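You operate a simulated robot arm through the tools that you are given. There is no shell and no other tool.

You are at the controls of a simulated robot arm. One attempt, no reset.

TASK
Take the carton out of the tote and set the divider to S.
Fine: both latches off; carton on the bench top; lid shut again, fingers clear, latches left off. Set down upright: small carton.

It is judged by the outcome, as a careful person would: the job done as asked, and still so three seconds after it is handed in. It fails if anything else is knocked over, pushed out of place, dropped, spilled or broken. A push-on lid holds only when it is set on centred and level and pressed home; a screw cap is set on level and turned clockwise until tight.

THE ROBOT
A 7-joint arm with a two-finger parallel gripper, fixed in place. Base frame: the origin is on the floor under the middle of its stand, x ahead of it, y to its left, z up; the work surface is at about z = 0.9. Readings come in m, rad, newtons and seconds.
It reaches about 1.247 m from its shoulder. Its first joint turns from -2.304 to 2.304 rad. Payload 3.91 kg.
The tool frame sits at the grasp point between the pads (the TCP): z along the fingers, y along the line on which they close. The tips reach 0.03 m beyond it. The gripper opens to 0.11 m. The fingers are 0.02 m wide and 0.01 m thick; the gripper's body (0.048 by 0.112 m) begins 0.055 m behind the TCP.
Orientation is that of the tool frame in the base frame, as a unit quaternion [x, y, z, w]. With the fingers straight down and closing along the base's y, the tool's x points along the base's -x, its y along +y and its z along -z.

THE INTERFACE
- The arm moves only by the tool apply_moves. Its argument "targets" is text: rows parted by semicolons, each of 7 numbers parted by spaces: the turn, a rotation vector about the base's x, y, z in rad, then the shift along the base's x, y, z in m, then the closure, from 0 (fully open) to 1 (shut). In form: wx wy wz dx dy dz hand; .... A call has 1 to 20 rows; each row shifts and turns the commanded pose from where the row before left it. A row lasts 0.2 s, in which the tool goes at most 0.05 m and 0.15 rad; a call with a longer step from one row to the next is refused whole, and so is a gripper value outside its range. A pose out of reach is approached as far as the arm can. The call stops where the force on the tool passes 90 N (or 10 N more than at its start, if that is more) or the arm is blocked; 0.2 s more then pass. The fingers move at their own pace (about 0.108 m/s each) and stop on an object; they squeeze with about 24 N. The grip force told is the motor's: it shows also when the fingers shut on nothing. Time passes only in rows, and 0.2 s behind the last, so rows that do not move let the fingers close. The reply holds the time, the measured pose of the TCP, the force on the tool along the base axes, the opening and the grip force, in the units named above and with some noise, with the torque about the TCP (base axes, N m) and any sound that the robot's microphone picked up.
- Cameras (640 x 400 px; columns grow to the right, rows downward): "scene" is fixed at [0.0507, 0.5021, 1.6759]; the picture's right is [-0.04, -1.00, 0.00], its down [-0.77, 0.03, -0.63] and it looks along [0.63, -0.03, -0.77] (base axes); focal length 279 px, centre (320, 200). "wrist" rides on the gripper at [0.072, 0.017, -0.103] in the tool frame; the picture's right is [-0.23, 0.97, 0.00], its down [-0.76, -0.18, -0.62] and it looks along [-0.61, -0.14, 0.78] (tool axes); focal length 222 px, centre (320, 200). There is no depth. A picture from a camera that has moved, and an enlarged one, comes with that camera's place and axes in the base frame and with its lens.
- grab_frame(camera): a new picture of that camera. It takes no simulated time.
- inspect(camera, box): a new picture of the part [left, top, right, bottom] of that camera's present view, enlarged. It takes no simulated time.
- hand_in(): hands the job in; it is judged then, once.

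Nothing tells you positions but the pictures and the camera data. Unless the task says otherwise, let go and move clear before handing in.

The tools are called after "Call:" as a command line: name --argument value ..., lists and objects as JSON in quotes. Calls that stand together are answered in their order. apply_moves: Moves the arm, as the interface text tells. Its arguments: {"type":"object","properties":{"targets":{"type":"string"}},"required":["targets"]} The other tools are called the same way: grab_frame (camera) takes a picture; inspect (camera, box) takes an enlarged picture of a part of a camera's view; hand_in () hands the job in.

At the start:

```text
time: 0.0
position: [0.3784, 0.5274, 1.4408]
tcp_rot: [0.0, 1.0, 0.001, 0.0]
force: [-1.0, 0.5, -0.3]
torque: [0.01, 0.0, -0.01]
width: 0.1098
gripper_force: 0.0
```

scene: 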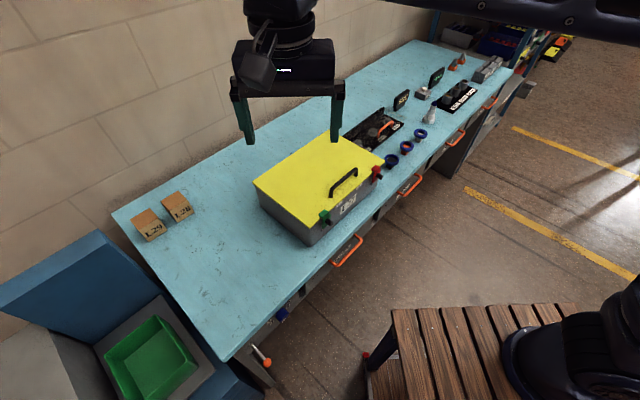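
wrist: 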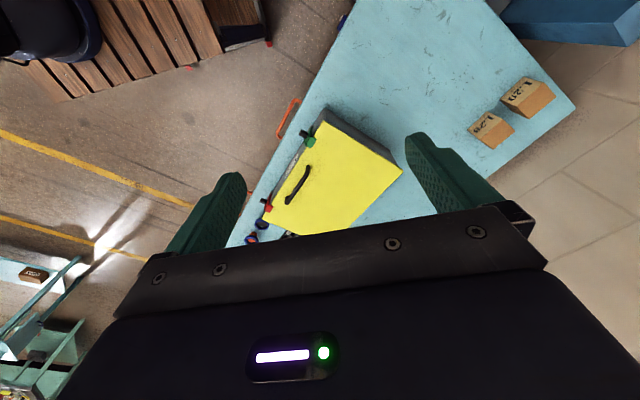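

I see a grey tote with a yellow lid, a black handle, and two latches (green and red) on the bench, plus small cartons and other things. I'll look closer before moving.

Call:
inspect --camera "scene" --box '[230, 120, 410, 250]'

Call:
inspect --camera "scene" --box '[330, 40, 530, 170]'

Call:
inspect --camera "wrist" --box '[220, 100, 420, 250]'

Call:
inspect --camera "scene" --box '[90, 170, 290, 300]'

```text
3.08 times, centred on (320, 185) of scene
camera zoom: at [0.0507, 0.5021, 1.6759], right [-0.04, -1.0, 0.0], down [-0.77, 0.03, -0.63], along [0.63, -0.03, -0.77], focal length 857 px, centre (320, 246)
```

zoom: 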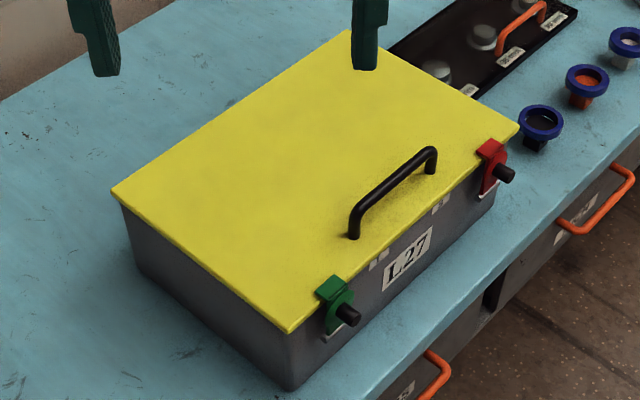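

```text
3.08 times, centred on (430, 105) of scene
camera zoom: at [0.0507, 0.5021, 1.6759], right [-0.04, -1.0, 0.0], down [-0.77, 0.03, -0.63], along [0.63, -0.03, -0.77], focal length 857 px, centre (-18, 492)
```

zoom: 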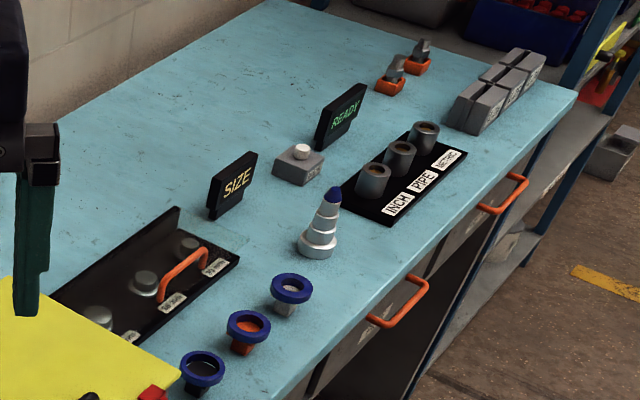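

```text
2.67 times, centred on (320, 175) of wrist
camera zoom: at [0.3058, 0.5438, 1.5447], right [0.23, 0.97, 0.0], down [0.76, -0.18, 0.62], along [0.61, -0.14, -0.78], focal length 592 px, centre (320, 267)
```

zoom: 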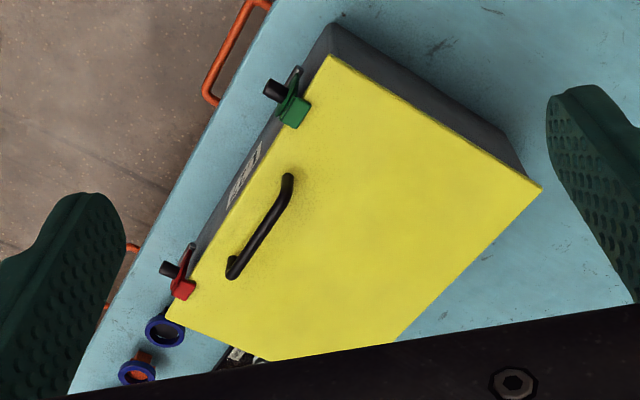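

```text
3.08 times, centred on (190, 235) of scene
camera zoom: at [0.0507, 0.5021, 1.6759], right [-0.04, -1.0, 0.0], down [-0.77, 0.03, -0.63], along [0.63, -0.03, -0.77], focal length 857 px, centre (720, 92)
```

zoom: 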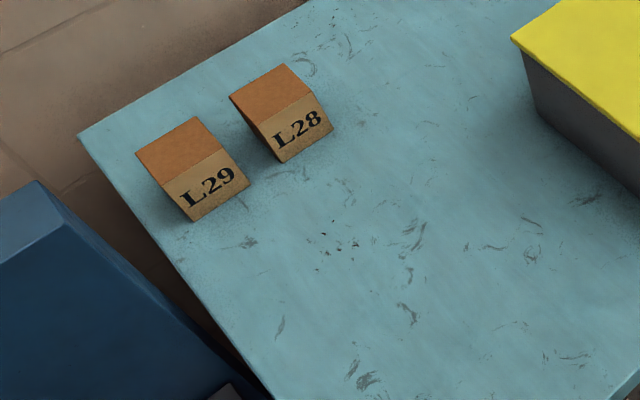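

The tote sits at 45° with its front (handle, latches) facing the robot; lid top is about z≈1.015. I'll swing the wrist camera to the front of the tote to see how the latches work.

Call:
apply_moves --targets "0 0 0.0873 0.02 -0.0252 -0.0267 0; 0 0 0.0873 0.02 -0.0252 -0.0267 0; 0 0 0.0873 0.02 -0.0252 -0.0267 0; 0 0 0.0873 0.02 -0.0252 -0.0267 0; 0 0 0.0873 0.02 -0.0252 -0.0267 0; 0 0 0.0873 0.02 -0.0252 -0.0267 0; 0 0 0.0873 0.02 -0.0252 -0.0267 0; 0 0 0.0873 0.02 -0.0252 -0.0267 0; 0 0 0.0873 0.02 -0.0252 -0.0267 0"

Call:
grab_frame --camera "wrist"

Call:
grab_frame --camera "scene"

```text
time: 2.0
position: [0.5588, 0.298, 1.2014]
tcp_rot: [-0.384, 0.923, -0.001, 0.0]
force: [0.1, 0.4, -0.5]
torque: [-0.04, -0.03, -0.03]
width: 0.1099
gripper_force: 0.0
```

```text
taken
camera wrist: at [0.4963, 0.2593, 1.3049], right [-0.53, 0.85, 0.0], down [0.66, 0.41, 0.62], along [0.53, 0.33, -0.78], focal length 222 px, centre (320, 200)
```

wrist: 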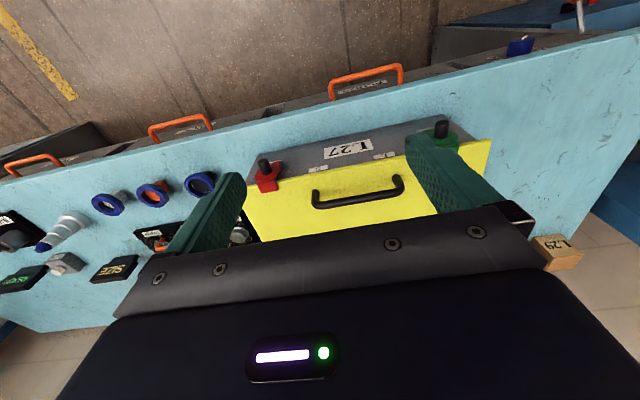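

```text
taken
```

scene: 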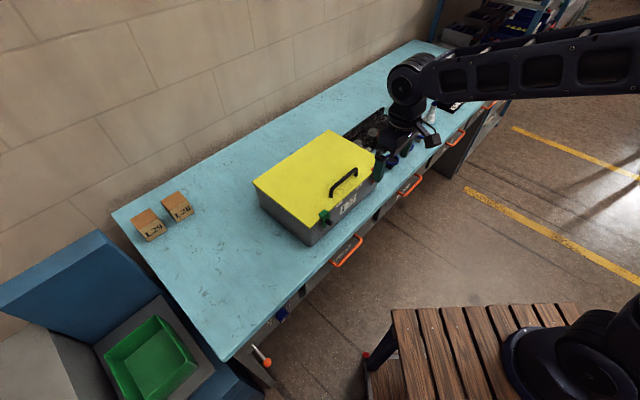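

The wrist view shows both latches on the front. I'll zoom in on each to understand the mechanism.

Call:
inspect --camera "wrist" --box '[235, 140, 315, 195]'

Call:
inspect --camera "wrist" --box '[390, 105, 480, 165]'

Call:
inspect --camera "scene" --box '[300, 190, 380, 245]'

Call:
inspect --camera "wrist" --box '[0, 160, 250, 320]'

```text
7.27 times, centred on (275, 168) of wrist
camera zoom: at [0.4963, 0.2593, 1.3049], right [-0.53, 0.85, 0.0], down [0.66, 0.41, 0.62], along [0.53, 0.33, -0.78], focal length 1615 px, centre (647, 436)
```

zoom: 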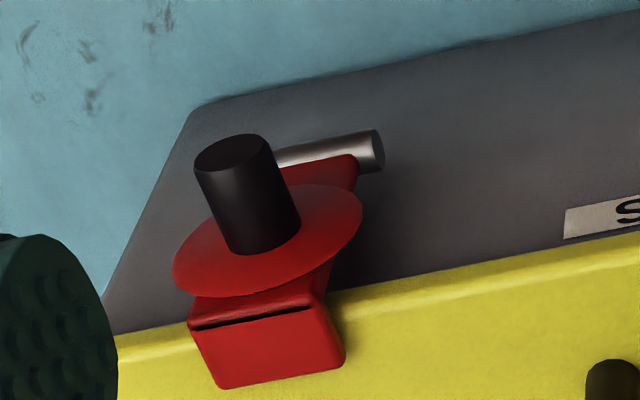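

```text
6.67 times, centred on (435, 135) of wrist
camera zoom: at [0.4963, 0.2593, 1.3049], right [-0.53, 0.85, 0.0], down [0.66, 0.41, 0.62], along [0.53, 0.33, -0.78], focal length 1481 px, centre (-447, 633)
```

zoom: 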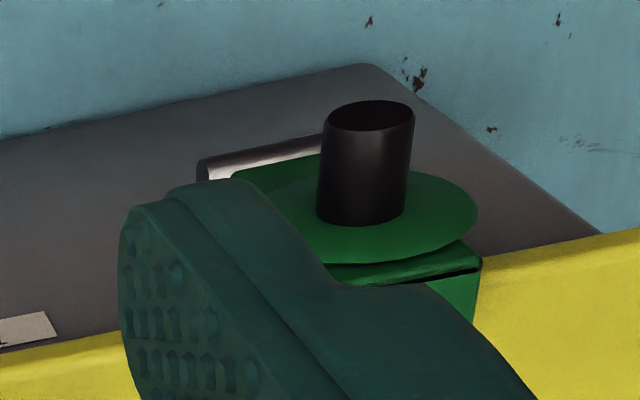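

```text
7.27 times, centred on (340, 218) of scene
camera zoom: at [0.0507, 0.5021, 1.6759], right [-0.04, -1.0, 0.0], down [-0.77, 0.03, -0.63], along [0.63, -0.03, -0.77], focal length 2026 px, centre (174, 73)
```

zoom: 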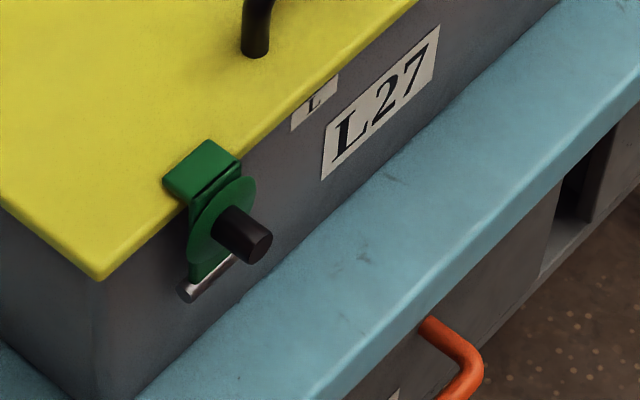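

```text
2.50 times, centred on (125, 240) of wrist
camera zoom: at [0.4963, 0.2593, 1.3049], right [-0.53, 0.85, 0.0], down [0.66, 0.41, 0.62], along [0.53, 0.33, -0.78], focal length 555 px, centre (808, 100)
```

zoom: 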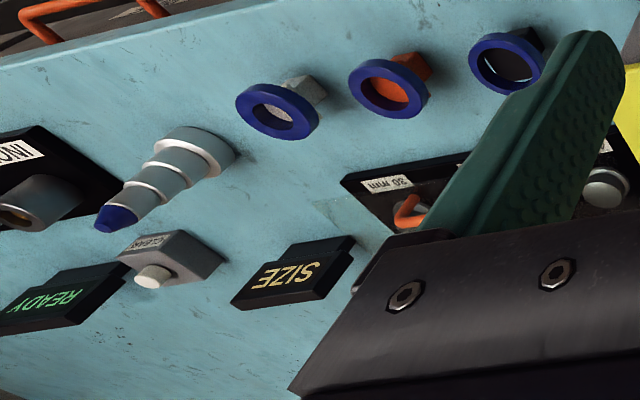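

The latches look like over-centre hooks: a coloured plate hooked over the lid edge, hinged on a silver pin below, with a black pull knob. I'll go closer to the red one with a flatter view.

Call:
apply_moves --targets "0.074 -0.074 0 0.0112 -0.0196 -0.028 0; 0.074 -0.074 0 0.0112 -0.0196 -0.028 0; 0.074 -0.074 0 0.0112 -0.0196 -0.028 0; 0.074 -0.074 0 0.0112 -0.0196 -0.028 0; 0.074 -0.074 0 0.0112 -0.0196 -0.028 0"

Call:
grab_frame --camera "wrist"

Call:
grab_frame --camera "scene"

```text
time: 3.2
position: [0.6134, 0.2017, 1.0603]
tcp_rot: [-0.369, 0.892, 0.099, 0.241]
force: [0.0, 0.5, 0.9]
torque: [0.01, 0.02, -0.02]
width: 0.1102
gripper_force: 0.0
```

```text
taken
camera wrist: at [0.5198, 0.1323, 1.1144], right [-0.55, 0.83, 0.11], down [0.37, 0.12, 0.92], along [0.75, 0.55, -0.37], focal length 222 px, centre (320, 200)
```

wrist: 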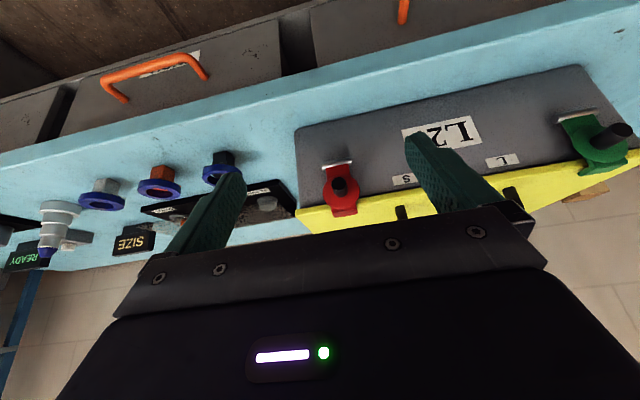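

```text
taken
```

scene: 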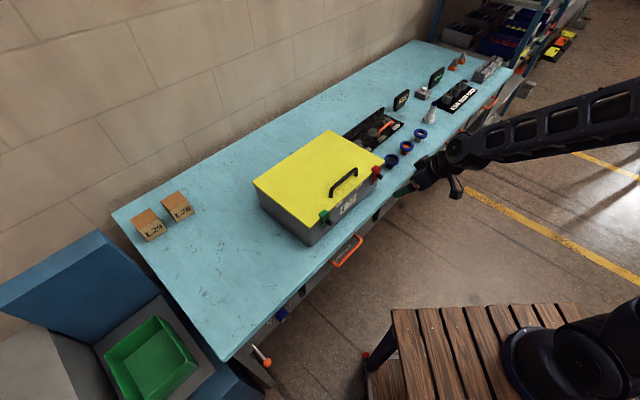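

Call:
inspect --camera "wrist" --box '[300, 140, 380, 230]'

Call:
inspect --camera "wrist" --box '[280, 50, 640, 260]'

Call:
inspect --camera "scene" --box '[340, 140, 420, 200]'

```text
4.44 times, centred on (340, 185) of wrist
camera zoom: at [0.5198, 0.1323, 1.1144], right [-0.55, 0.83, 0.11], down [0.37, 0.12, 0.92], along [0.75, 0.55, -0.37], focal length 987 px, centre (231, 267)
```

zoom: 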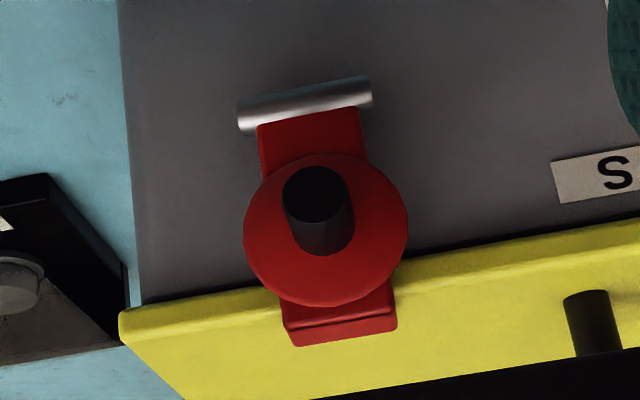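

```text
1.78 times, centred on (460, 155) of wrist
camera zoom: at [0.5198, 0.1323, 1.1144], right [-0.55, 0.83, 0.11], down [0.37, 0.12, 0.92], along [0.75, 0.55, -0.37], focal length 395 px, centre (71, 280)
```

zoom: 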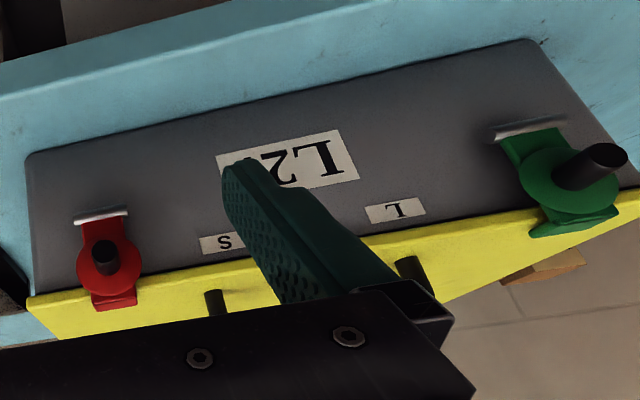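

```text
6.67 times, centred on (380, 170) of scene
camera zoom: at [0.0507, 0.5021, 1.6759], right [-0.04, -1.0, 0.0], down [-0.77, 0.03, -0.63], along [0.63, -0.03, -0.77], focal length 1858 px, centre (-80, 400)
```

zoom: 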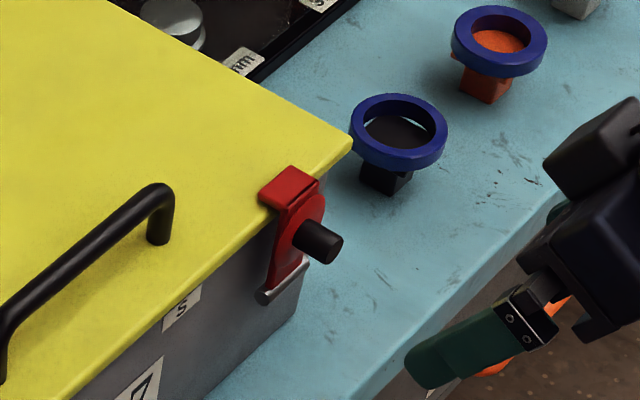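

The latch pivots on the silver pin (z≈0.98) with its hook over the lid edge (z≈1.04); the red knob is at about (0.68, 0.28, 1.018), pointing out from the front. I'll straighten the fingers above it, half closed, then check alignment.

Call:
apply_moves --targets "-0.074 0.074 0 0.0131 0.0148 0.006 0.5; -0.074 0.074 0 0.0131 0.0148 0.006 0.5; -0.074 0.074 0 0.0131 0.0148 0.006 0.5; -0.074 0.074 0 0.0131 0.0148 0.006 0.5; -0.074 0.074 0 0.0131 0.0148 0.006 0.5"

Call:
grab_frame --camera "wrist"

Call:
inspect --camera "wrist" --box '[240, 120, 400, 220]'

Call:
inspect --camera "scene" --box '[320, 120, 440, 210]'

```text
time: 4.4
position: [0.6802, 0.2758, 1.0905]
tcp_rot: [-0.382, 0.924, 0.0, 0.0]
force: [0.4, -0.3, 0.7]
torque: [-0.02, 0.0, -0.03]
width: 0.0551
gripper_force: 0.1
```

```text
taken
camera wrist: at [0.6173, 0.2364, 1.1949], right [-0.53, 0.85, 0.0], down [0.66, 0.41, 0.62], along [0.53, 0.33, -0.78], focal length 222 px, centre (320, 200)
```

wrist: 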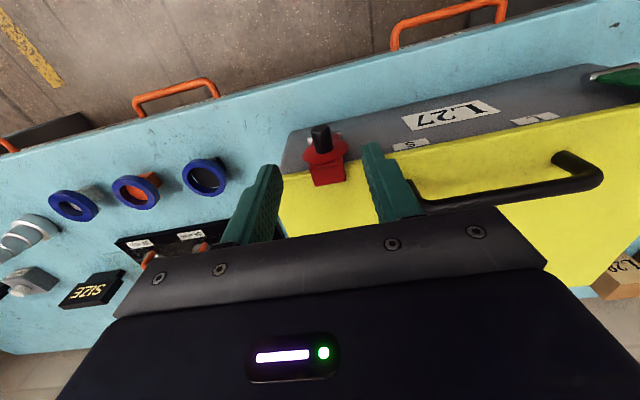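

```text
4.00 times, centred on (320, 170) of wrist
camera zoom: at [0.6173, 0.2364, 1.1949], right [-0.53, 0.85, 0.0], down [0.66, 0.41, 0.62], along [0.53, 0.33, -0.78], focal length 888 px, centre (320, 320)
```

zoom: 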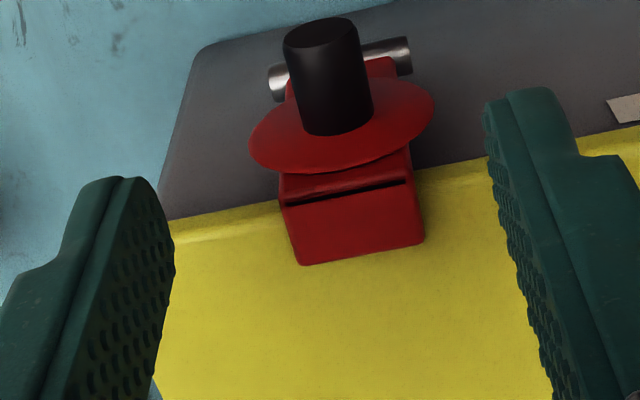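

```text
4.44 times, centred on (380, 165) of scene
camera zoom: at [0.0507, 0.5021, 1.6759], right [-0.04, -1.0, 0.0], down [-0.77, 0.03, -0.63], along [0.63, -0.03, -0.77], focal length 1238 px, centre (53, 356)
```

zoom: 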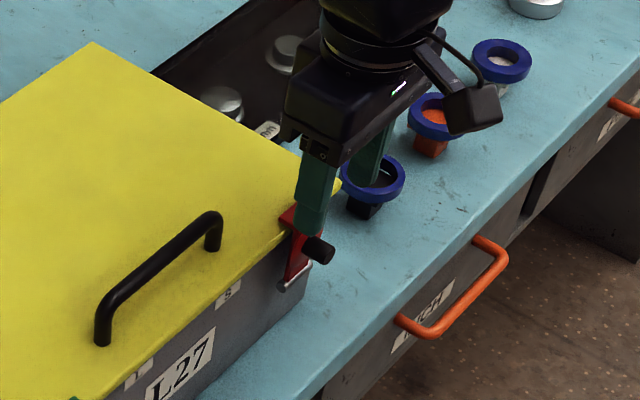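

The knob is centred between the fingers. I'll descend around it and close on it.

Call:
apply_moves --targets "0 0 0 -0.0004 0 -0.0215 0.5; 0 0 0 -0.0004 0 -0.0215 0.5; 0 0 0 -0.0004 0 -0.0215 0.5; 0 0 0 0 0 0 0.5"

Call:
inspect --camera "wrist" --box '[240, 120, 400, 220]'

Call:
inspect --camera "scene" --box '[320, 120, 440, 210]'

```text
time: 5.4
position: [0.6792, 0.2768, 1.0246]
tcp_rot: [-0.383, 0.924, 0.0, 0.0]
force: [0.4, 0.3, -0.8]
torque: [0.0, 0.0, -0.04]
width: 0.0551
gripper_force: 0.1
```

```text
4.00 times, centred on (320, 170) of wrist
camera zoom: at [0.6152, 0.2378, 1.1293], right [-0.53, 0.85, 0.0], down [0.66, 0.41, 0.62], along [0.53, 0.33, -0.78], focal length 888 px, centre (320, 320)
```

zoom: 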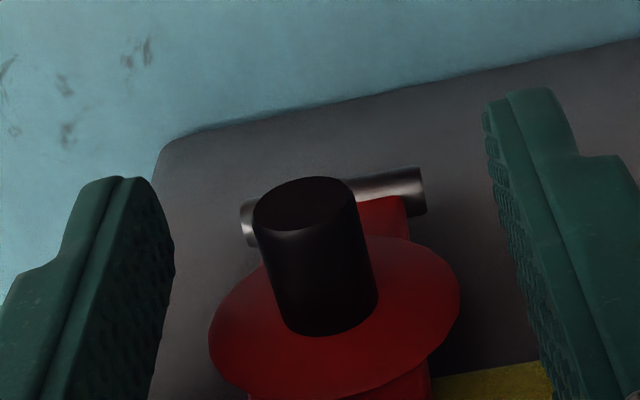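

```text
4.44 times, centred on (380, 165) of scene
camera zoom: at [0.0507, 0.5021, 1.6759], right [-0.04, -1.0, 0.0], down [-0.77, 0.03, -0.63], along [0.63, -0.03, -0.77], focal length 1238 px, centre (53, 356)
```

zoom: 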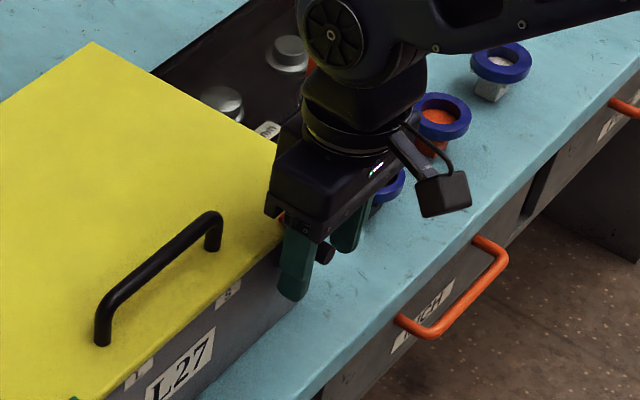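

The fingers straddle the knob. Closing on it.

Call:
apply_moves --targets "0 0 0 0 0 0 0.8; 0 0 0 0 0 0 1; 0 0 0 0 0 0 1"

Call:
inspect --camera "wrist" --box '[240, 120, 400, 220]'

```text
time: 6.2
position: [0.6796, 0.2747, 1.0259]
tcp_rot: [-0.382, 0.924, -0.001, 0.0]
force: [12.1, -10.1, 0.0]
torque: [-0.05, -0.15, 0.0]
width: 0.0153
gripper_force: 45.6
```

```text
4.00 times, centred on (320, 170) of wrist
camera zoom: at [0.616, 0.2369, 1.1292], right [-0.53, 0.85, 0.0], down [0.66, 0.41, 0.62], along [0.53, 0.33, -0.78], focal length 888 px, centre (320, 320)
```

zoom: 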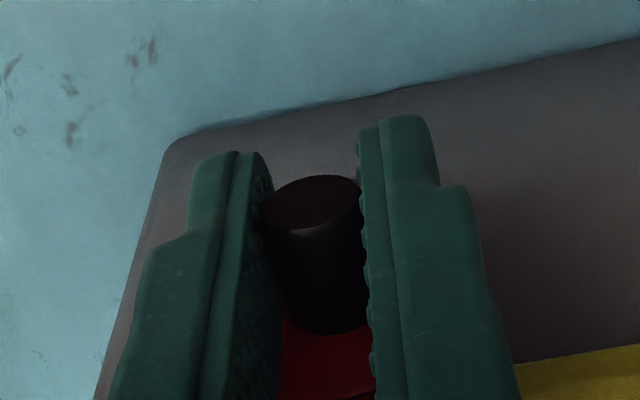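

The knob is held firmly (width 0.015). Now I'll swing it outward and down about the hinge pin in small steps.

Call:
apply_moves --targets "0.0707 -0.0707 0 -0.0032 -0.0032 -0.0020 1; 0.0707 -0.0707 0 -0.0030 -0.0030 -0.0025 1; 0.0707 -0.0707 0 -0.0028 -0.0028 -0.0029 1; 0.0707 -0.0707 0 -0.0026 -0.0026 -0.0033 1"

Call:
inspect --camera "wrist" --box '[240, 120, 400, 220]'

Call:
inspect --camera "scene" --box '[320, 120, 440, 210]'

```text
time: 7.2
position: [0.6657, 0.2635, 1.0138]
tcp_rot: [-0.375, 0.906, 0.077, 0.183]
force: [6.7, -19.3, -14.4]
torque: [-0.78, 0.54, -0.09]
width: 0.0151
gripper_force: 45.6
```

```text
4.00 times, centred on (320, 170) of wrist
camera zoom: at [0.5791, 0.1998, 1.0813], right [-0.54, 0.84, 0.09], down [0.45, 0.2, 0.87], along [0.71, 0.51, -0.48], focal length 888 px, centre (320, 320)
```

zoom: 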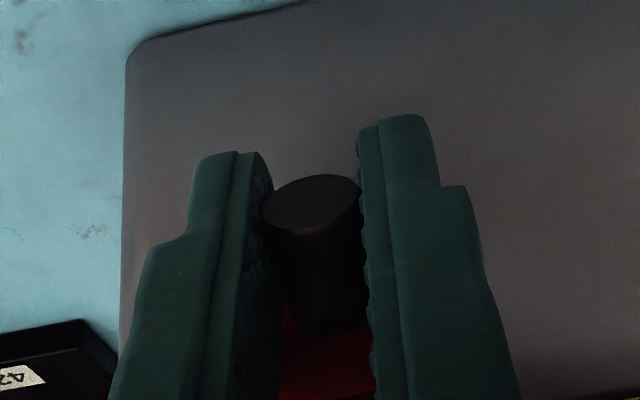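

```text
4.44 times, centred on (380, 165) of scene
camera zoom: at [0.0507, 0.5021, 1.6759], right [-0.04, -1.0, 0.0], down [-0.77, 0.03, -0.63], along [0.63, -0.03, -0.77], focal length 1238 px, centre (53, 356)
```

zoom: 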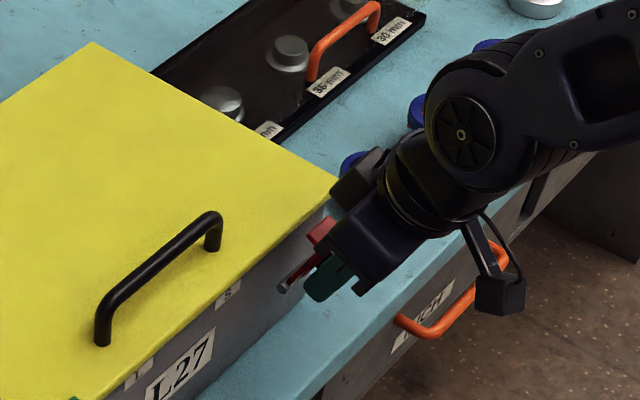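

The red latch is swinging out with the gripper; forces are modest. Continuing the arc.

Call:
apply_moves --targets "0.0707 -0.0707 0 -0.0024 -0.0024 -0.0036 1; 0.0707 -0.0707 0 -0.0021 -0.0021 -0.0042 1; 0.0707 -0.0707 0 -0.0018 -0.0018 -0.0046 1; 0.0707 -0.0707 0 -0.0015 -0.0015 -0.0047 1"

Call:
inspect --camera "scene" --box '[320, 120, 440, 210]'

Call:
grab_frame --camera "wrist"

```text
time: 8.2
position: [0.6588, 0.2552, 0.9976]
tcp_rot: [-0.351, 0.851, 0.15, 0.36]
force: [1.9, -14.1, -15.6]
torque: [-0.72, 0.59, -0.13]
width: 0.015
gripper_force: 45.4
```

```text
4.44 times, centred on (380, 165) of scene
camera zoom: at [0.0507, 0.5021, 1.6759], right [-0.04, -1.0, 0.0], down [-0.77, 0.03, -0.63], along [0.63, -0.03, -0.77], focal length 1238 px, centre (53, 356)
```

zoom: 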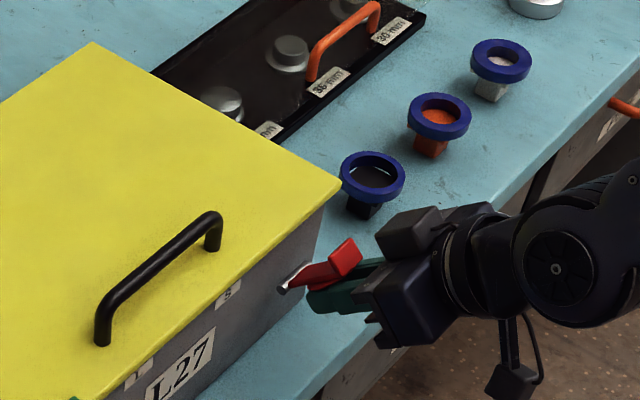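

```text
taken
camera wrist: at [0.5588, 0.1797, 1.0188], right [-0.58, 0.8, 0.16], down [0.19, -0.07, 0.98], along [0.8, 0.59, -0.11], focal length 222 px, centre (320, 200)
```

wrist: 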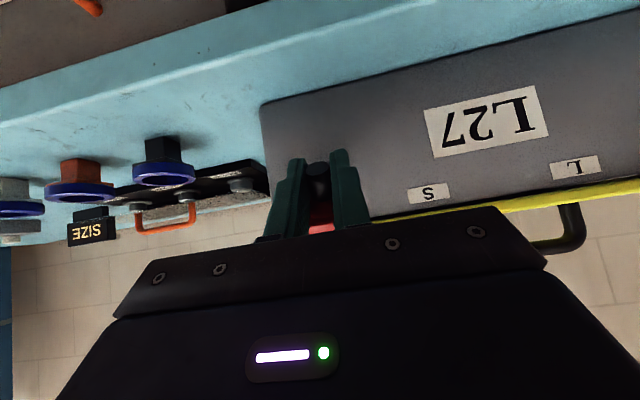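

The latch is about 45° open. Continuing to roughly 90°.

Call:
apply_moves --targets "0.0707 -0.0707 0 -0.0012 -0.0012 -0.0047 1; 0.0707 -0.0707 0 -0.0008 -0.0008 -0.0048 1; 0.0707 -0.0707 0 -0.0005 -0.0005 -0.0049 1; 0.0707 -0.0707 0 -0.0001 -0.0001 -0.0049 1; 0.0707 -0.0707 0 0.0002 0.0002 -0.0049 1; 0.0707 -0.0707 0 0.0005 0.0005 -0.0048 1"

Call:
inspect --camera "scene" --box '[320, 120, 440, 210]'

Call:
grab_frame --camera "wrist"

```text
time: 9.6
position: [0.6576, 0.2545, 0.9715]
tcp_rot: [-0.292, 0.705, 0.246, 0.597]
force: [18.4, -3.3, 29.8]
torque: [-0.39, 0.41, -0.09]
width: 0.0156
gripper_force: 45.3
```

```text
4.44 times, centred on (380, 165) of scene
camera zoom: at [0.0507, 0.5021, 1.6759], right [-0.04, -1.0, 0.0], down [-0.77, 0.03, -0.63], along [0.63, -0.03, -0.77], focal length 1238 px, centre (53, 356)
```

zoom: 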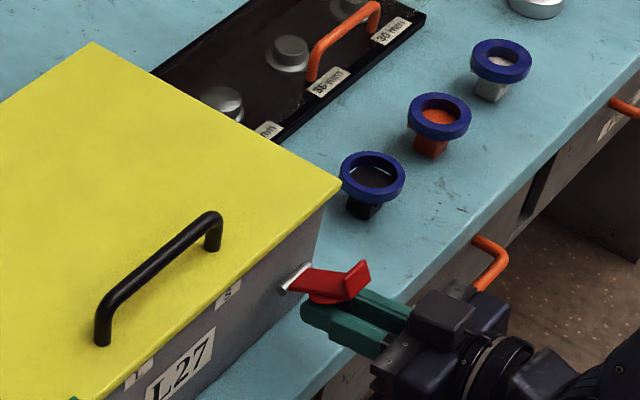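

```text
taken
camera wrist: at [0.5652, 0.1859, 0.9172], right [-0.66, 0.72, 0.22], down [-0.22, -0.47, 0.85], along [0.72, 0.52, 0.47], focal length 222 px, centre (320, 200)
```

wrist: 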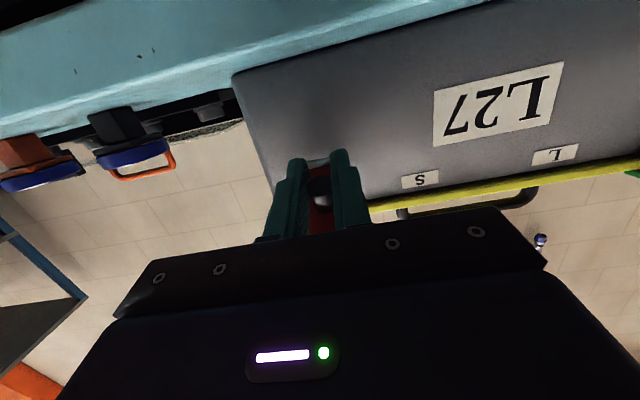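

The upward force suggests the latch has reached its stop at about 80°. I'll open the fingers and back off, then see if it stays.

Call:
apply_moves --targets "0 0 0 0 0 0.002 0.8; 0 0 0 0 0 0 0.5; 0 0 0 0 0 0 0.5"

Call:
inspect --camera "scene" --box '[320, 120, 440, 210]'

Call:
inspect --camera "wrist" --box '[240, 120, 400, 220]'

```text
time: 10.4
position: [0.6571, 0.2548, 0.9716]
tcp_rot: [-0.292, 0.707, 0.246, 0.595]
force: [0.7, -0.2, -0.4]
torque: [-0.01, 0.0, -0.02]
width: 0.0549
gripper_force: 0.0
```

```text
4.44 times, centred on (380, 165) of scene
camera zoom: at [0.0507, 0.5021, 1.6759], right [-0.04, -1.0, 0.0], down [-0.77, 0.03, -0.63], along [0.63, -0.03, -0.77], focal length 1238 px, centre (53, 356)
```

zoom: 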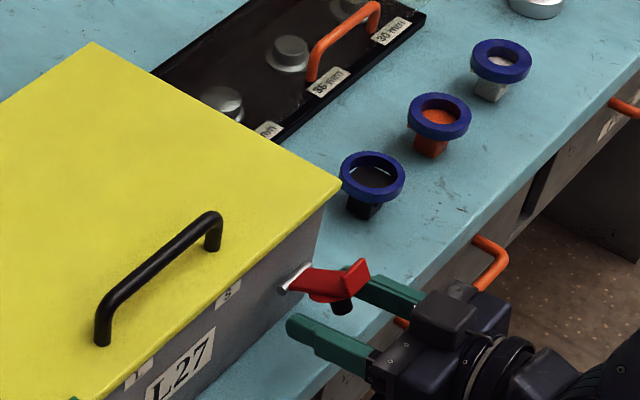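

```text
4.00 times, centred on (320, 170) of wrist
camera zoom: at [0.5642, 0.185, 0.9179], right [-0.66, 0.72, 0.22], down [-0.22, -0.47, 0.86], along [0.72, 0.52, 0.46], focal length 888 px, centre (320, 320)
```

zoom: 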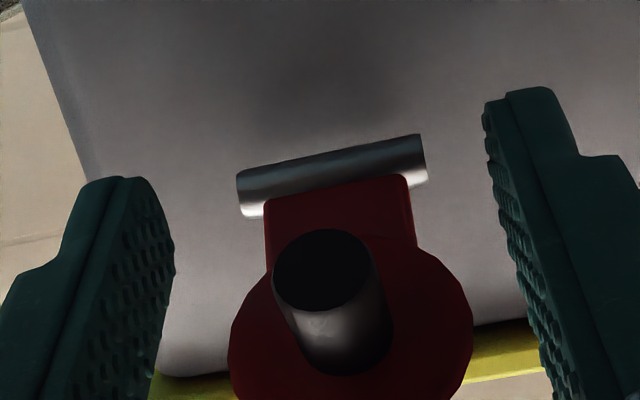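

The red latch stays open, hanging at its stop. I'll back out and go over the green latch with fingers straight down again.

Call:
apply_moves --targets "0 0 0 -0.03 -0.03 0 0.5; 0 0 0 -0.03 -0.03 0 0.5; -0.099 0.099 0 -0.011 0.0244 0.0125 0.5; -0.099 0.099 0 -0.011 0.0244 0.0125 0.5; -0.099 0.099 0 -0.011 0.0244 0.0125 0.5; -0.099 0.099 0 -0.011 0.0244 0.0125 0.5; -0.099 0.099 0 -0.011 0.0244 0.0125 0.5; -0.099 0.099 0 -0.011 0.0244 0.0125 0.5; -0.099 0.099 0 -0.011 0.0244 0.0125 0.5; -0.099 0.099 0 -0.011 0.0244 0.0125 0.5; -0.099 0.099 0 -0.011 0.0244 0.0125 0.5; -0.099 0.099 0 -0.011 0.0244 0.0125 0.5"

Call:
grab_frame --camera "wrist"

Call:
inspect --camera "wrist" --box '[240, 120, 400, 220]'

Call:
grab_frame --camera "scene"

```text
time: 11.6
position: [0.6153, 0.2725, 1.0031]
tcp_rot: [-0.322, 0.818, 0.174, 0.444]
force: [32.0, -39.4, 9.9]
torque: [-0.69, -1.49, -1.37]
width: 0.099
gripper_force: 25.8
out of reach, approached as far as the arm can: row 1, 2
stopped in row 6: the force on the tool passed its limit at 136 N (the readings are from after the stop); the commanded pose is now the measured one
```

```text
taken
camera wrist: at [0.5115, 0.1988, 0.9988], right [-0.57, 0.8, 0.19], down [0.04, -0.2, 0.98], along [0.82, 0.57, 0.08], focal length 222 px, centre (320, 200)
```

wrist: 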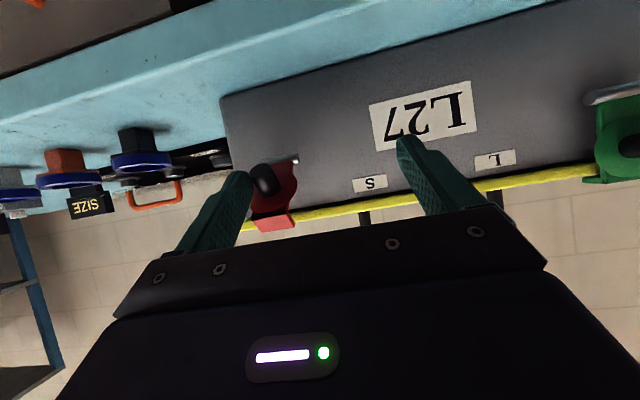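

```text
4.00 times, centred on (320, 170) of wrist
camera zoom: at [0.5115, 0.1988, 0.9988], right [-0.57, 0.8, 0.19], down [0.04, -0.2, 0.98], along [0.82, 0.57, 0.08], focal length 888 px, centre (320, 320)
```

zoom: 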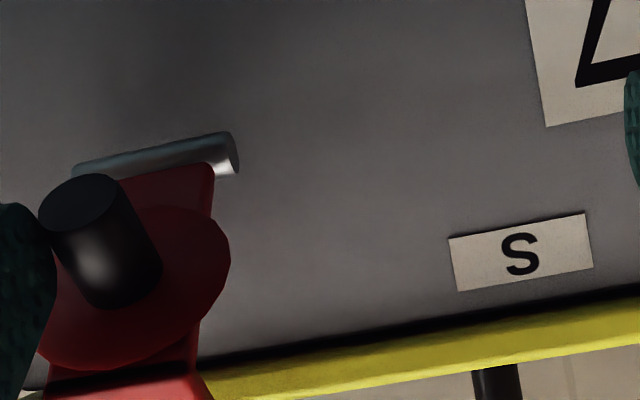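

```text
taken
```

scene: 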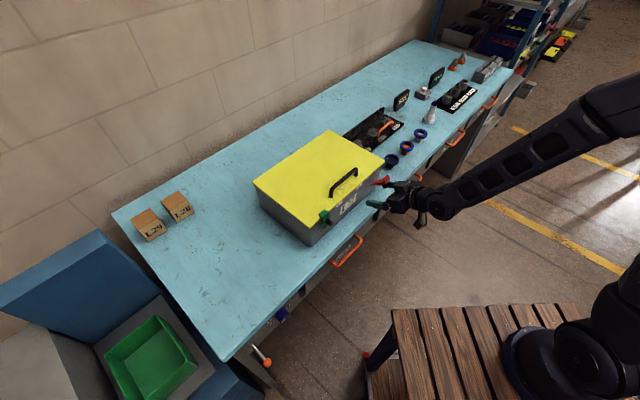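

The retreat rows were out of reach, so the fingers were still straddling the red knob when I moved sideways and bumped it. I'll relieve that first by moving back a little along the front, then check whether the tote shifted.

Call:
apply_moves --targets "0 0 0 0.008 -0.008 0 0.5; 0 0 0 0.008 -0.008 0 0.5; 0 0 0 0 0 0 0.5"

Call:
inspect --camera "scene" --box '[230, 120, 410, 250]'

Call:
grab_frame --camera "wrist"

```text
time: 12.4
position: [0.6266, 0.2615, 1.0016]
tcp_rot: [-0.327, 0.818, 0.176, 0.44]
force: [10.1, -26.0, 1.0]
torque: [-0.5, -0.13, -0.97]
width: 0.0681
gripper_force: 13.1
```

```text
3.08 times, centred on (320, 185) of scene
camera zoom: at [0.0507, 0.5021, 1.6759], right [-0.04, -1.0, 0.0], down [-0.77, 0.03, -0.63], along [0.63, -0.03, -0.77], focal length 857 px, centre (320, 246)
```

zoom: 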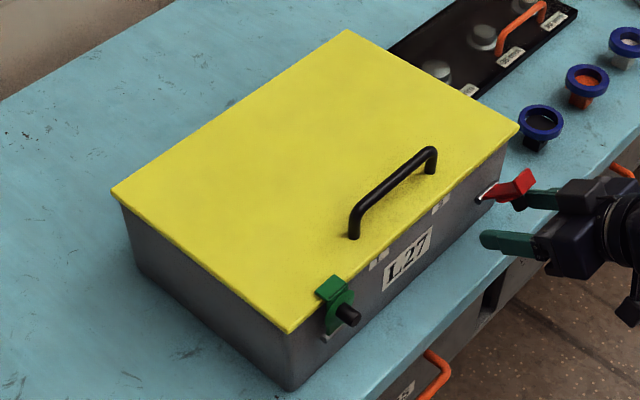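

```text
taken
camera wrist: at [0.5233, 0.1862, 0.9986], right [-0.58, 0.79, 0.19], down [0.05, -0.2, 0.98], along [0.81, 0.58, 0.08], focal length 222 px, centre (320, 200)
```

wrist: 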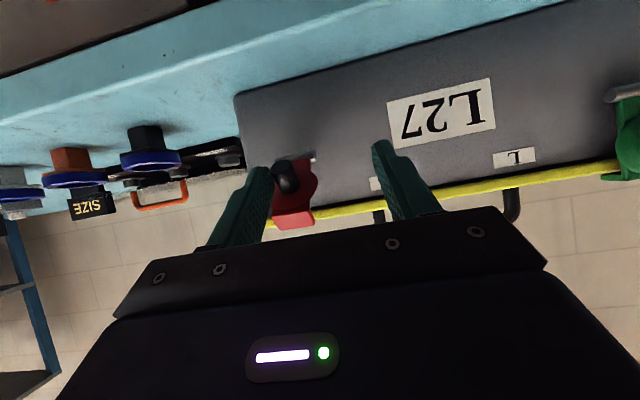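

The tote corners are exactly where they were, so nothing shifted. I'll centre the fingers on the knob a bit more and then back straight out in small steps.

Call:
apply_moves --targets "0 0 0 0.008 -0.008 0 0.5; 0 0 0 0.004 -0.004 0 0.4; 0 0 0 0 0 0 0.4"

Call:
inspect --camera "scene" --box '[320, 120, 440, 210]'

Call:
grab_frame --camera "wrist"

```text
time: 13.2
position: [0.6387, 0.2499, 1.0023]
tcp_rot: [-0.327, 0.817, 0.177, 0.441]
force: [0.1, -0.3, -0.3]
torque: [0.01, 0.0, -0.02]
width: 0.066
gripper_force: 0.1
```

```text
4.44 times, centred on (380, 165) of scene
camera zoom: at [0.0507, 0.5021, 1.6759], right [-0.04, -1.0, 0.0], down [-0.77, 0.03, -0.63], along [0.63, -0.03, -0.77], focal length 1238 px, centre (53, 356)
```

zoom: 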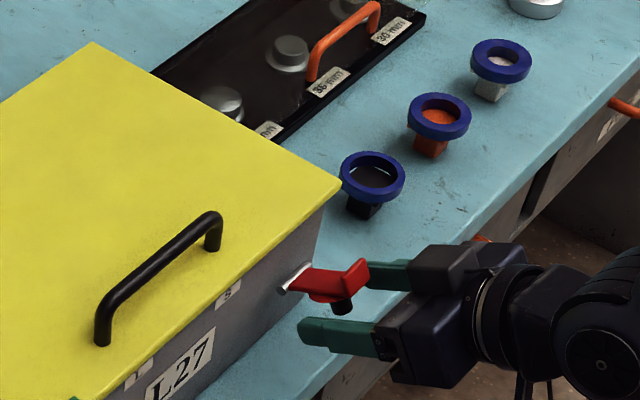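

```text
taken
camera wrist: at [0.5354, 0.1752, 0.9989], right [-0.58, 0.79, 0.19], down [0.05, -0.2, 0.98], along [0.81, 0.58, 0.08], focal length 222 px, centre (320, 200)
```

wrist: 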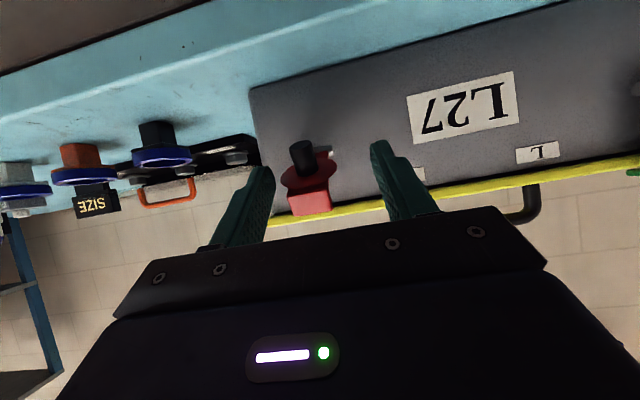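

Forces are now zero and the red latch has dropped back to its open stop. I'll centre on it and lift straight up clear of it.

Call:
apply_moves --targets "0 0 0 0.006 -0.006 0 0.4; 0 0 0 0 0 0.03 0.4; 0 0 0 -0.005 -0.005 0.035 0.4; 0 0 0 -0.005 -0.005 0.035 0.4"

Call:
inspect --camera "scene" --box '[320, 120, 440, 210]'

```text
time: 14.2
position: [0.635, 0.2317, 1.1024]
tcp_rot: [-0.328, 0.817, 0.177, 0.441]
force: [0.1, -0.1, -0.5]
torque: [0.02, -0.02, 0.04]
width: 0.0661
gripper_force: 0.0
```

```text
4.44 times, centred on (380, 165) of scene
camera zoom: at [0.0507, 0.5021, 1.6759], right [-0.04, -1.0, 0.0], down [-0.77, 0.03, -0.63], along [0.63, -0.03, -0.77], focal length 1238 px, centre (53, 356)
```

zoom: 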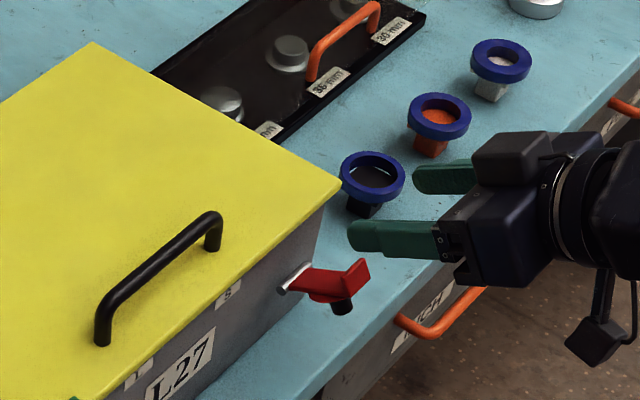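

Clear of red. Now over to the green latch, straightening the fingers on the way.

Call:
apply_moves --targets "-0.1 0.1 0.003 -0.02 0.0305 0 0.5; -0.1 0.1 0.003 -0.02 0.0305 0 0.5; -0.1 0.1 0.003 -0.02 0.0305 0 0.5; -0.1 0.1 0.003 -0.02 0.0305 0 0.5; -0.1 0.1 0.003 -0.02 0.0305 0 0.5; -0.1 0.1 0.003 -0.02 0.0305 0 0.5; -0.1 0.1 0.003 -0.02 0.0305 0 0.5"

Call:
grab_frame --camera "wrist"

Call:
inspect --camera "wrist" --box '[240, 120, 400, 220]'

Call:
inspect --camera "scene" --box '[230, 120, 410, 250]'

```text
time: 15.8
position: [0.4963, 0.4486, 1.1029]
tcp_rot: [-0.385, 0.923, -0.005, 0.001]
force: [-0.1, -0.4, 0.0]
torque: [0.01, 0.05, 0.01]
width: 0.0552
gripper_force: 0.0
```

```text
taken
camera wrist: at [0.4322, 0.4093, 1.2066], right [-0.53, 0.85, -0.01], down [0.66, 0.42, 0.62], along [0.53, 0.32, -0.78], focal length 222 px, centre (320, 200)
```

wrist: 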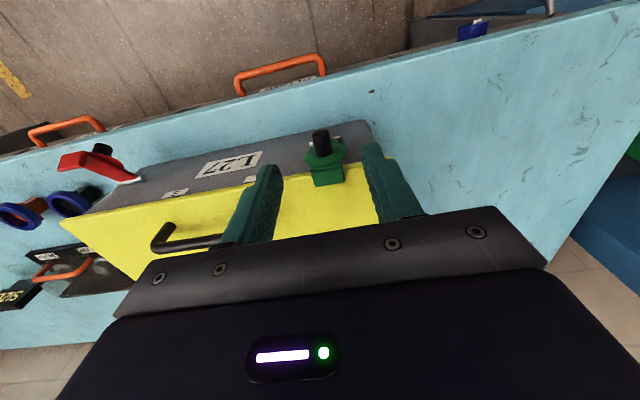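

```text
4.00 times, centred on (320, 170) of wrist
camera zoom: at [0.4322, 0.4093, 1.2066], right [-0.53, 0.85, -0.01], down [0.66, 0.42, 0.62], along [0.53, 0.32, -0.78], focal length 888 px, centre (320, 320)
```

zoom: 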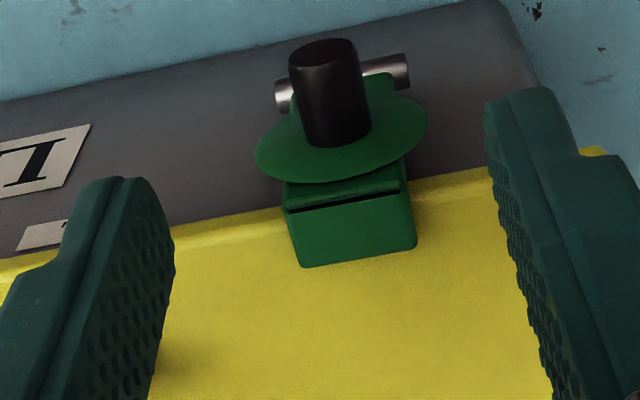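

```text
3.08 times, centred on (320, 185) of scene
camera zoom: at [0.0507, 0.5021, 1.6759], right [-0.04, -1.0, 0.0], down [-0.77, 0.03, -0.63], along [0.63, -0.03, -0.77], focal length 857 px, centre (320, 246)
```

zoom: 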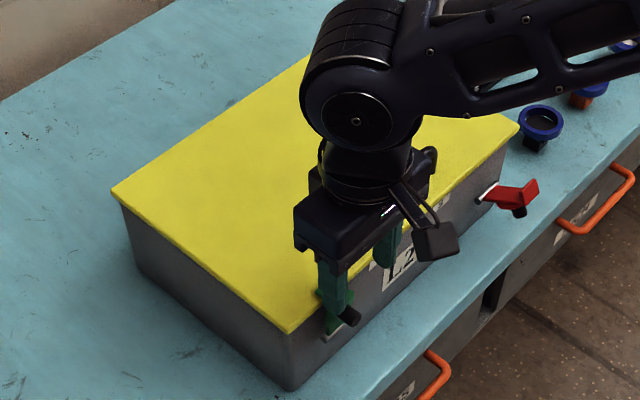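

The green knob is at about (0.505, 0.455, 1.018). Descending around it and closing.

Call:
apply_moves --targets "0 0 0 0.0030 0.0019 -0.01 0.5; 0 0 0 0.0029 0.0019 -0.022 0.5; 0 0 0 0 0 -0.022 0.5; 0 0 0 0 0 -0.023 0.5; 0 0 0 0 0 0 0.5; 0 0 0 0 0 0 0.9; 0 0 0 0 0 0 1; 0 0 0 0 0 0 1"

Call:
inspect --camera "wrist" --box '[240, 120, 400, 220]'

```text
time: 17.6
position: [0.5002, 0.4514, 1.0257]
tcp_rot: [-0.385, 0.923, -0.005, 0.002]
force: [-10.1, 14.5, -8.2]
torque: [0.15, 0.21, -0.08]
width: 0.015
gripper_force: 44.9
```

```text
4.00 times, centred on (320, 170) of wrist
camera zoom: at [0.4371, 0.4122, 1.1293], right [-0.53, 0.85, -0.01], down [0.66, 0.42, 0.62], along [0.53, 0.33, -0.78], focal length 888 px, centre (320, 320)
```

zoom: 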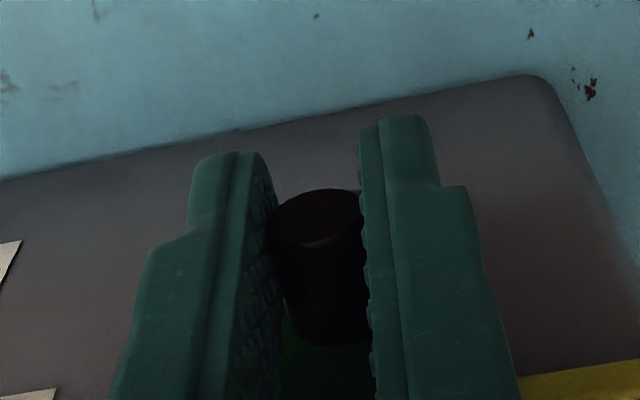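

Green knob gripped. Swinging it along the same arc.

Call:
apply_moves --targets "0.0707 -0.0707 0 -0.0032 -0.0032 -0.0020 1; 0.0707 -0.0707 0 -0.0030 -0.0030 -0.0025 1; 0.0707 -0.0707 0 -0.0028 -0.0028 -0.0029 1; 0.0707 -0.0707 0 -0.0026 -0.0026 -0.0033 1; 0.0707 -0.0707 0 -0.0024 -0.0024 -0.0036 1; 0.0707 -0.0707 0 -0.0021 -0.0021 -0.0042 1; 0.0707 -0.0707 0 -0.0018 -0.0018 -0.0046 1; 0.0707 -0.0707 0 -0.0015 -0.0015 -0.0047 1"

Call:
inspect --camera "scene" --box '[230, 120, 410, 250]'

```text
time: 18.9
position: [0.487, 0.4378, 1.0093]
tcp_rot: [-0.367, 0.891, 0.103, 0.248]
force: [-32.2, 24.0, -0.5]
torque: [-0.04, 0.27, 0.3]
width: 0.0151
gripper_force: 45.2
stopped in row 6: the force on the tool passed its limit at 126 N (the readings are from after the stop); the commanded pose is now the measured one
```

```text
3.08 times, centred on (320, 185) of scene
camera zoom: at [0.0507, 0.5021, 1.6759], right [-0.04, -1.0, 0.0], down [-0.77, 0.03, -0.63], along [0.63, -0.03, -0.77], focal length 857 px, centre (320, 246)
```

zoom: 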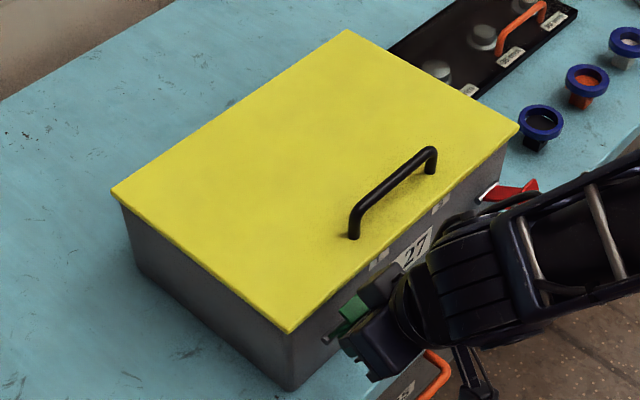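

The arm stopped on a force spike (sideways). I'll look around to see why before continuing.

Call:
grab_frame --camera "scene"

Call:
grab_frame --camera "wrist"

Call:
inspect --camera "wrist" --box '[240, 120, 400, 220]'

Call:
inspect --camera "scene" --box '[300, 150, 460, 270]'

```text
taken
```

scene: 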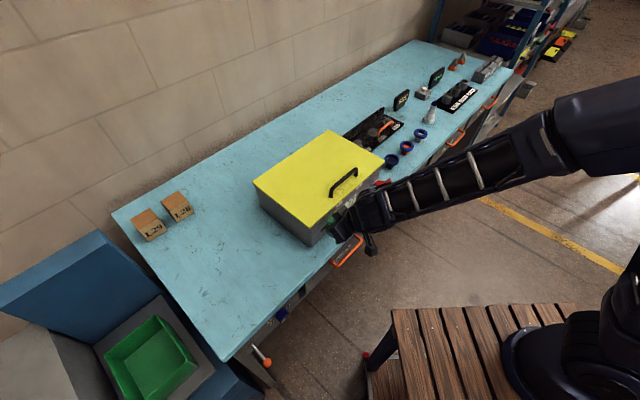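

```text
taken
camera wrist: at [0.3932, 0.3675, 1.0618], right [-0.55, 0.83, 0.12], down [0.36, 0.11, 0.93], along [0.75, 0.55, -0.36], focal length 222 px, centre (320, 200)
```

wrist: 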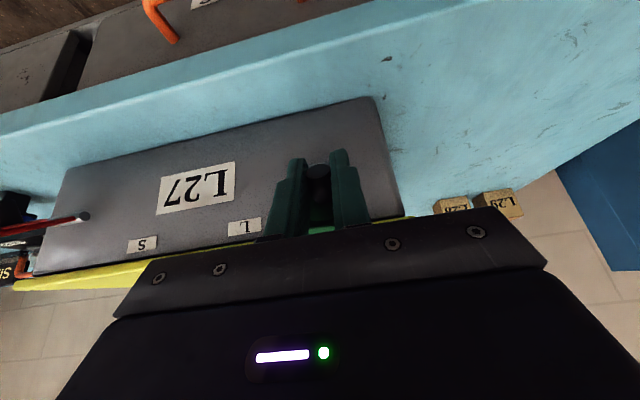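

```text
4.00 times, centred on (320, 170) of wrist
camera zoom: at [0.3932, 0.3675, 1.0618], right [-0.55, 0.83, 0.12], down [0.36, 0.11, 0.93], along [0.75, 0.55, -0.36], focal length 888 px, centre (320, 320)
```

zoom: 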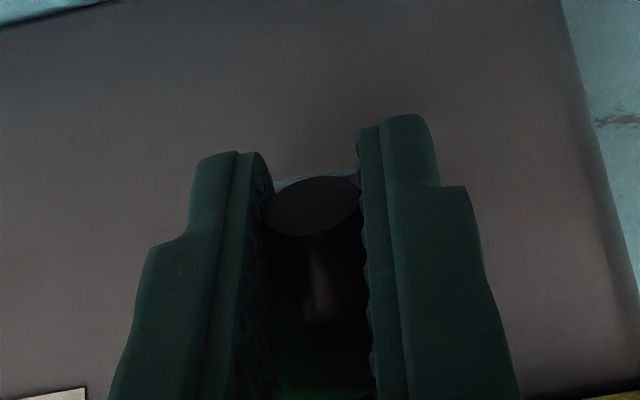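

```text
3.33 times, centred on (380, 210) of scene
camera zoom: at [0.0507, 0.5021, 1.6759], right [-0.04, -1.0, 0.0], down [-0.77, 0.03, -0.63], along [0.63, -0.03, -0.77], focal length 929 px, centre (120, 167)
```

zoom: 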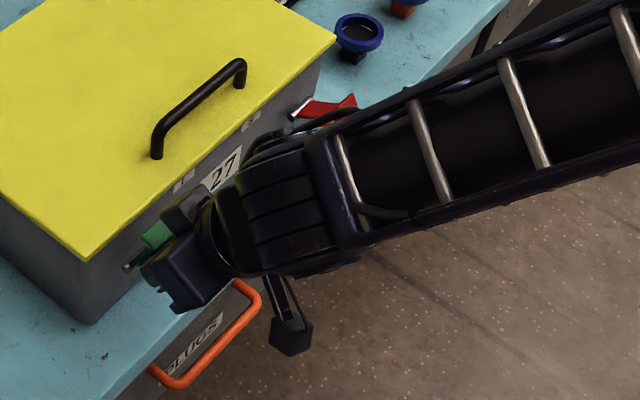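

Nothing looks hit; the arm seems strained in this pose. I'll hold still one step to see if the force settles.

Call:
apply_moves --targets "0 0 0 -0.001 0.001 0 1; 0 0 0 -0.001 0.001 0 1"

```text
time: 19.6
position: [0.4862, 0.4373, 1.0094]
tcp_rot: [-0.366, 0.891, 0.101, 0.248]
force: [-36.8, 28.8, 5.2]
torque: [0.26, 0.23, 0.48]
width: 0.0149
gripper_force: 45.0
```

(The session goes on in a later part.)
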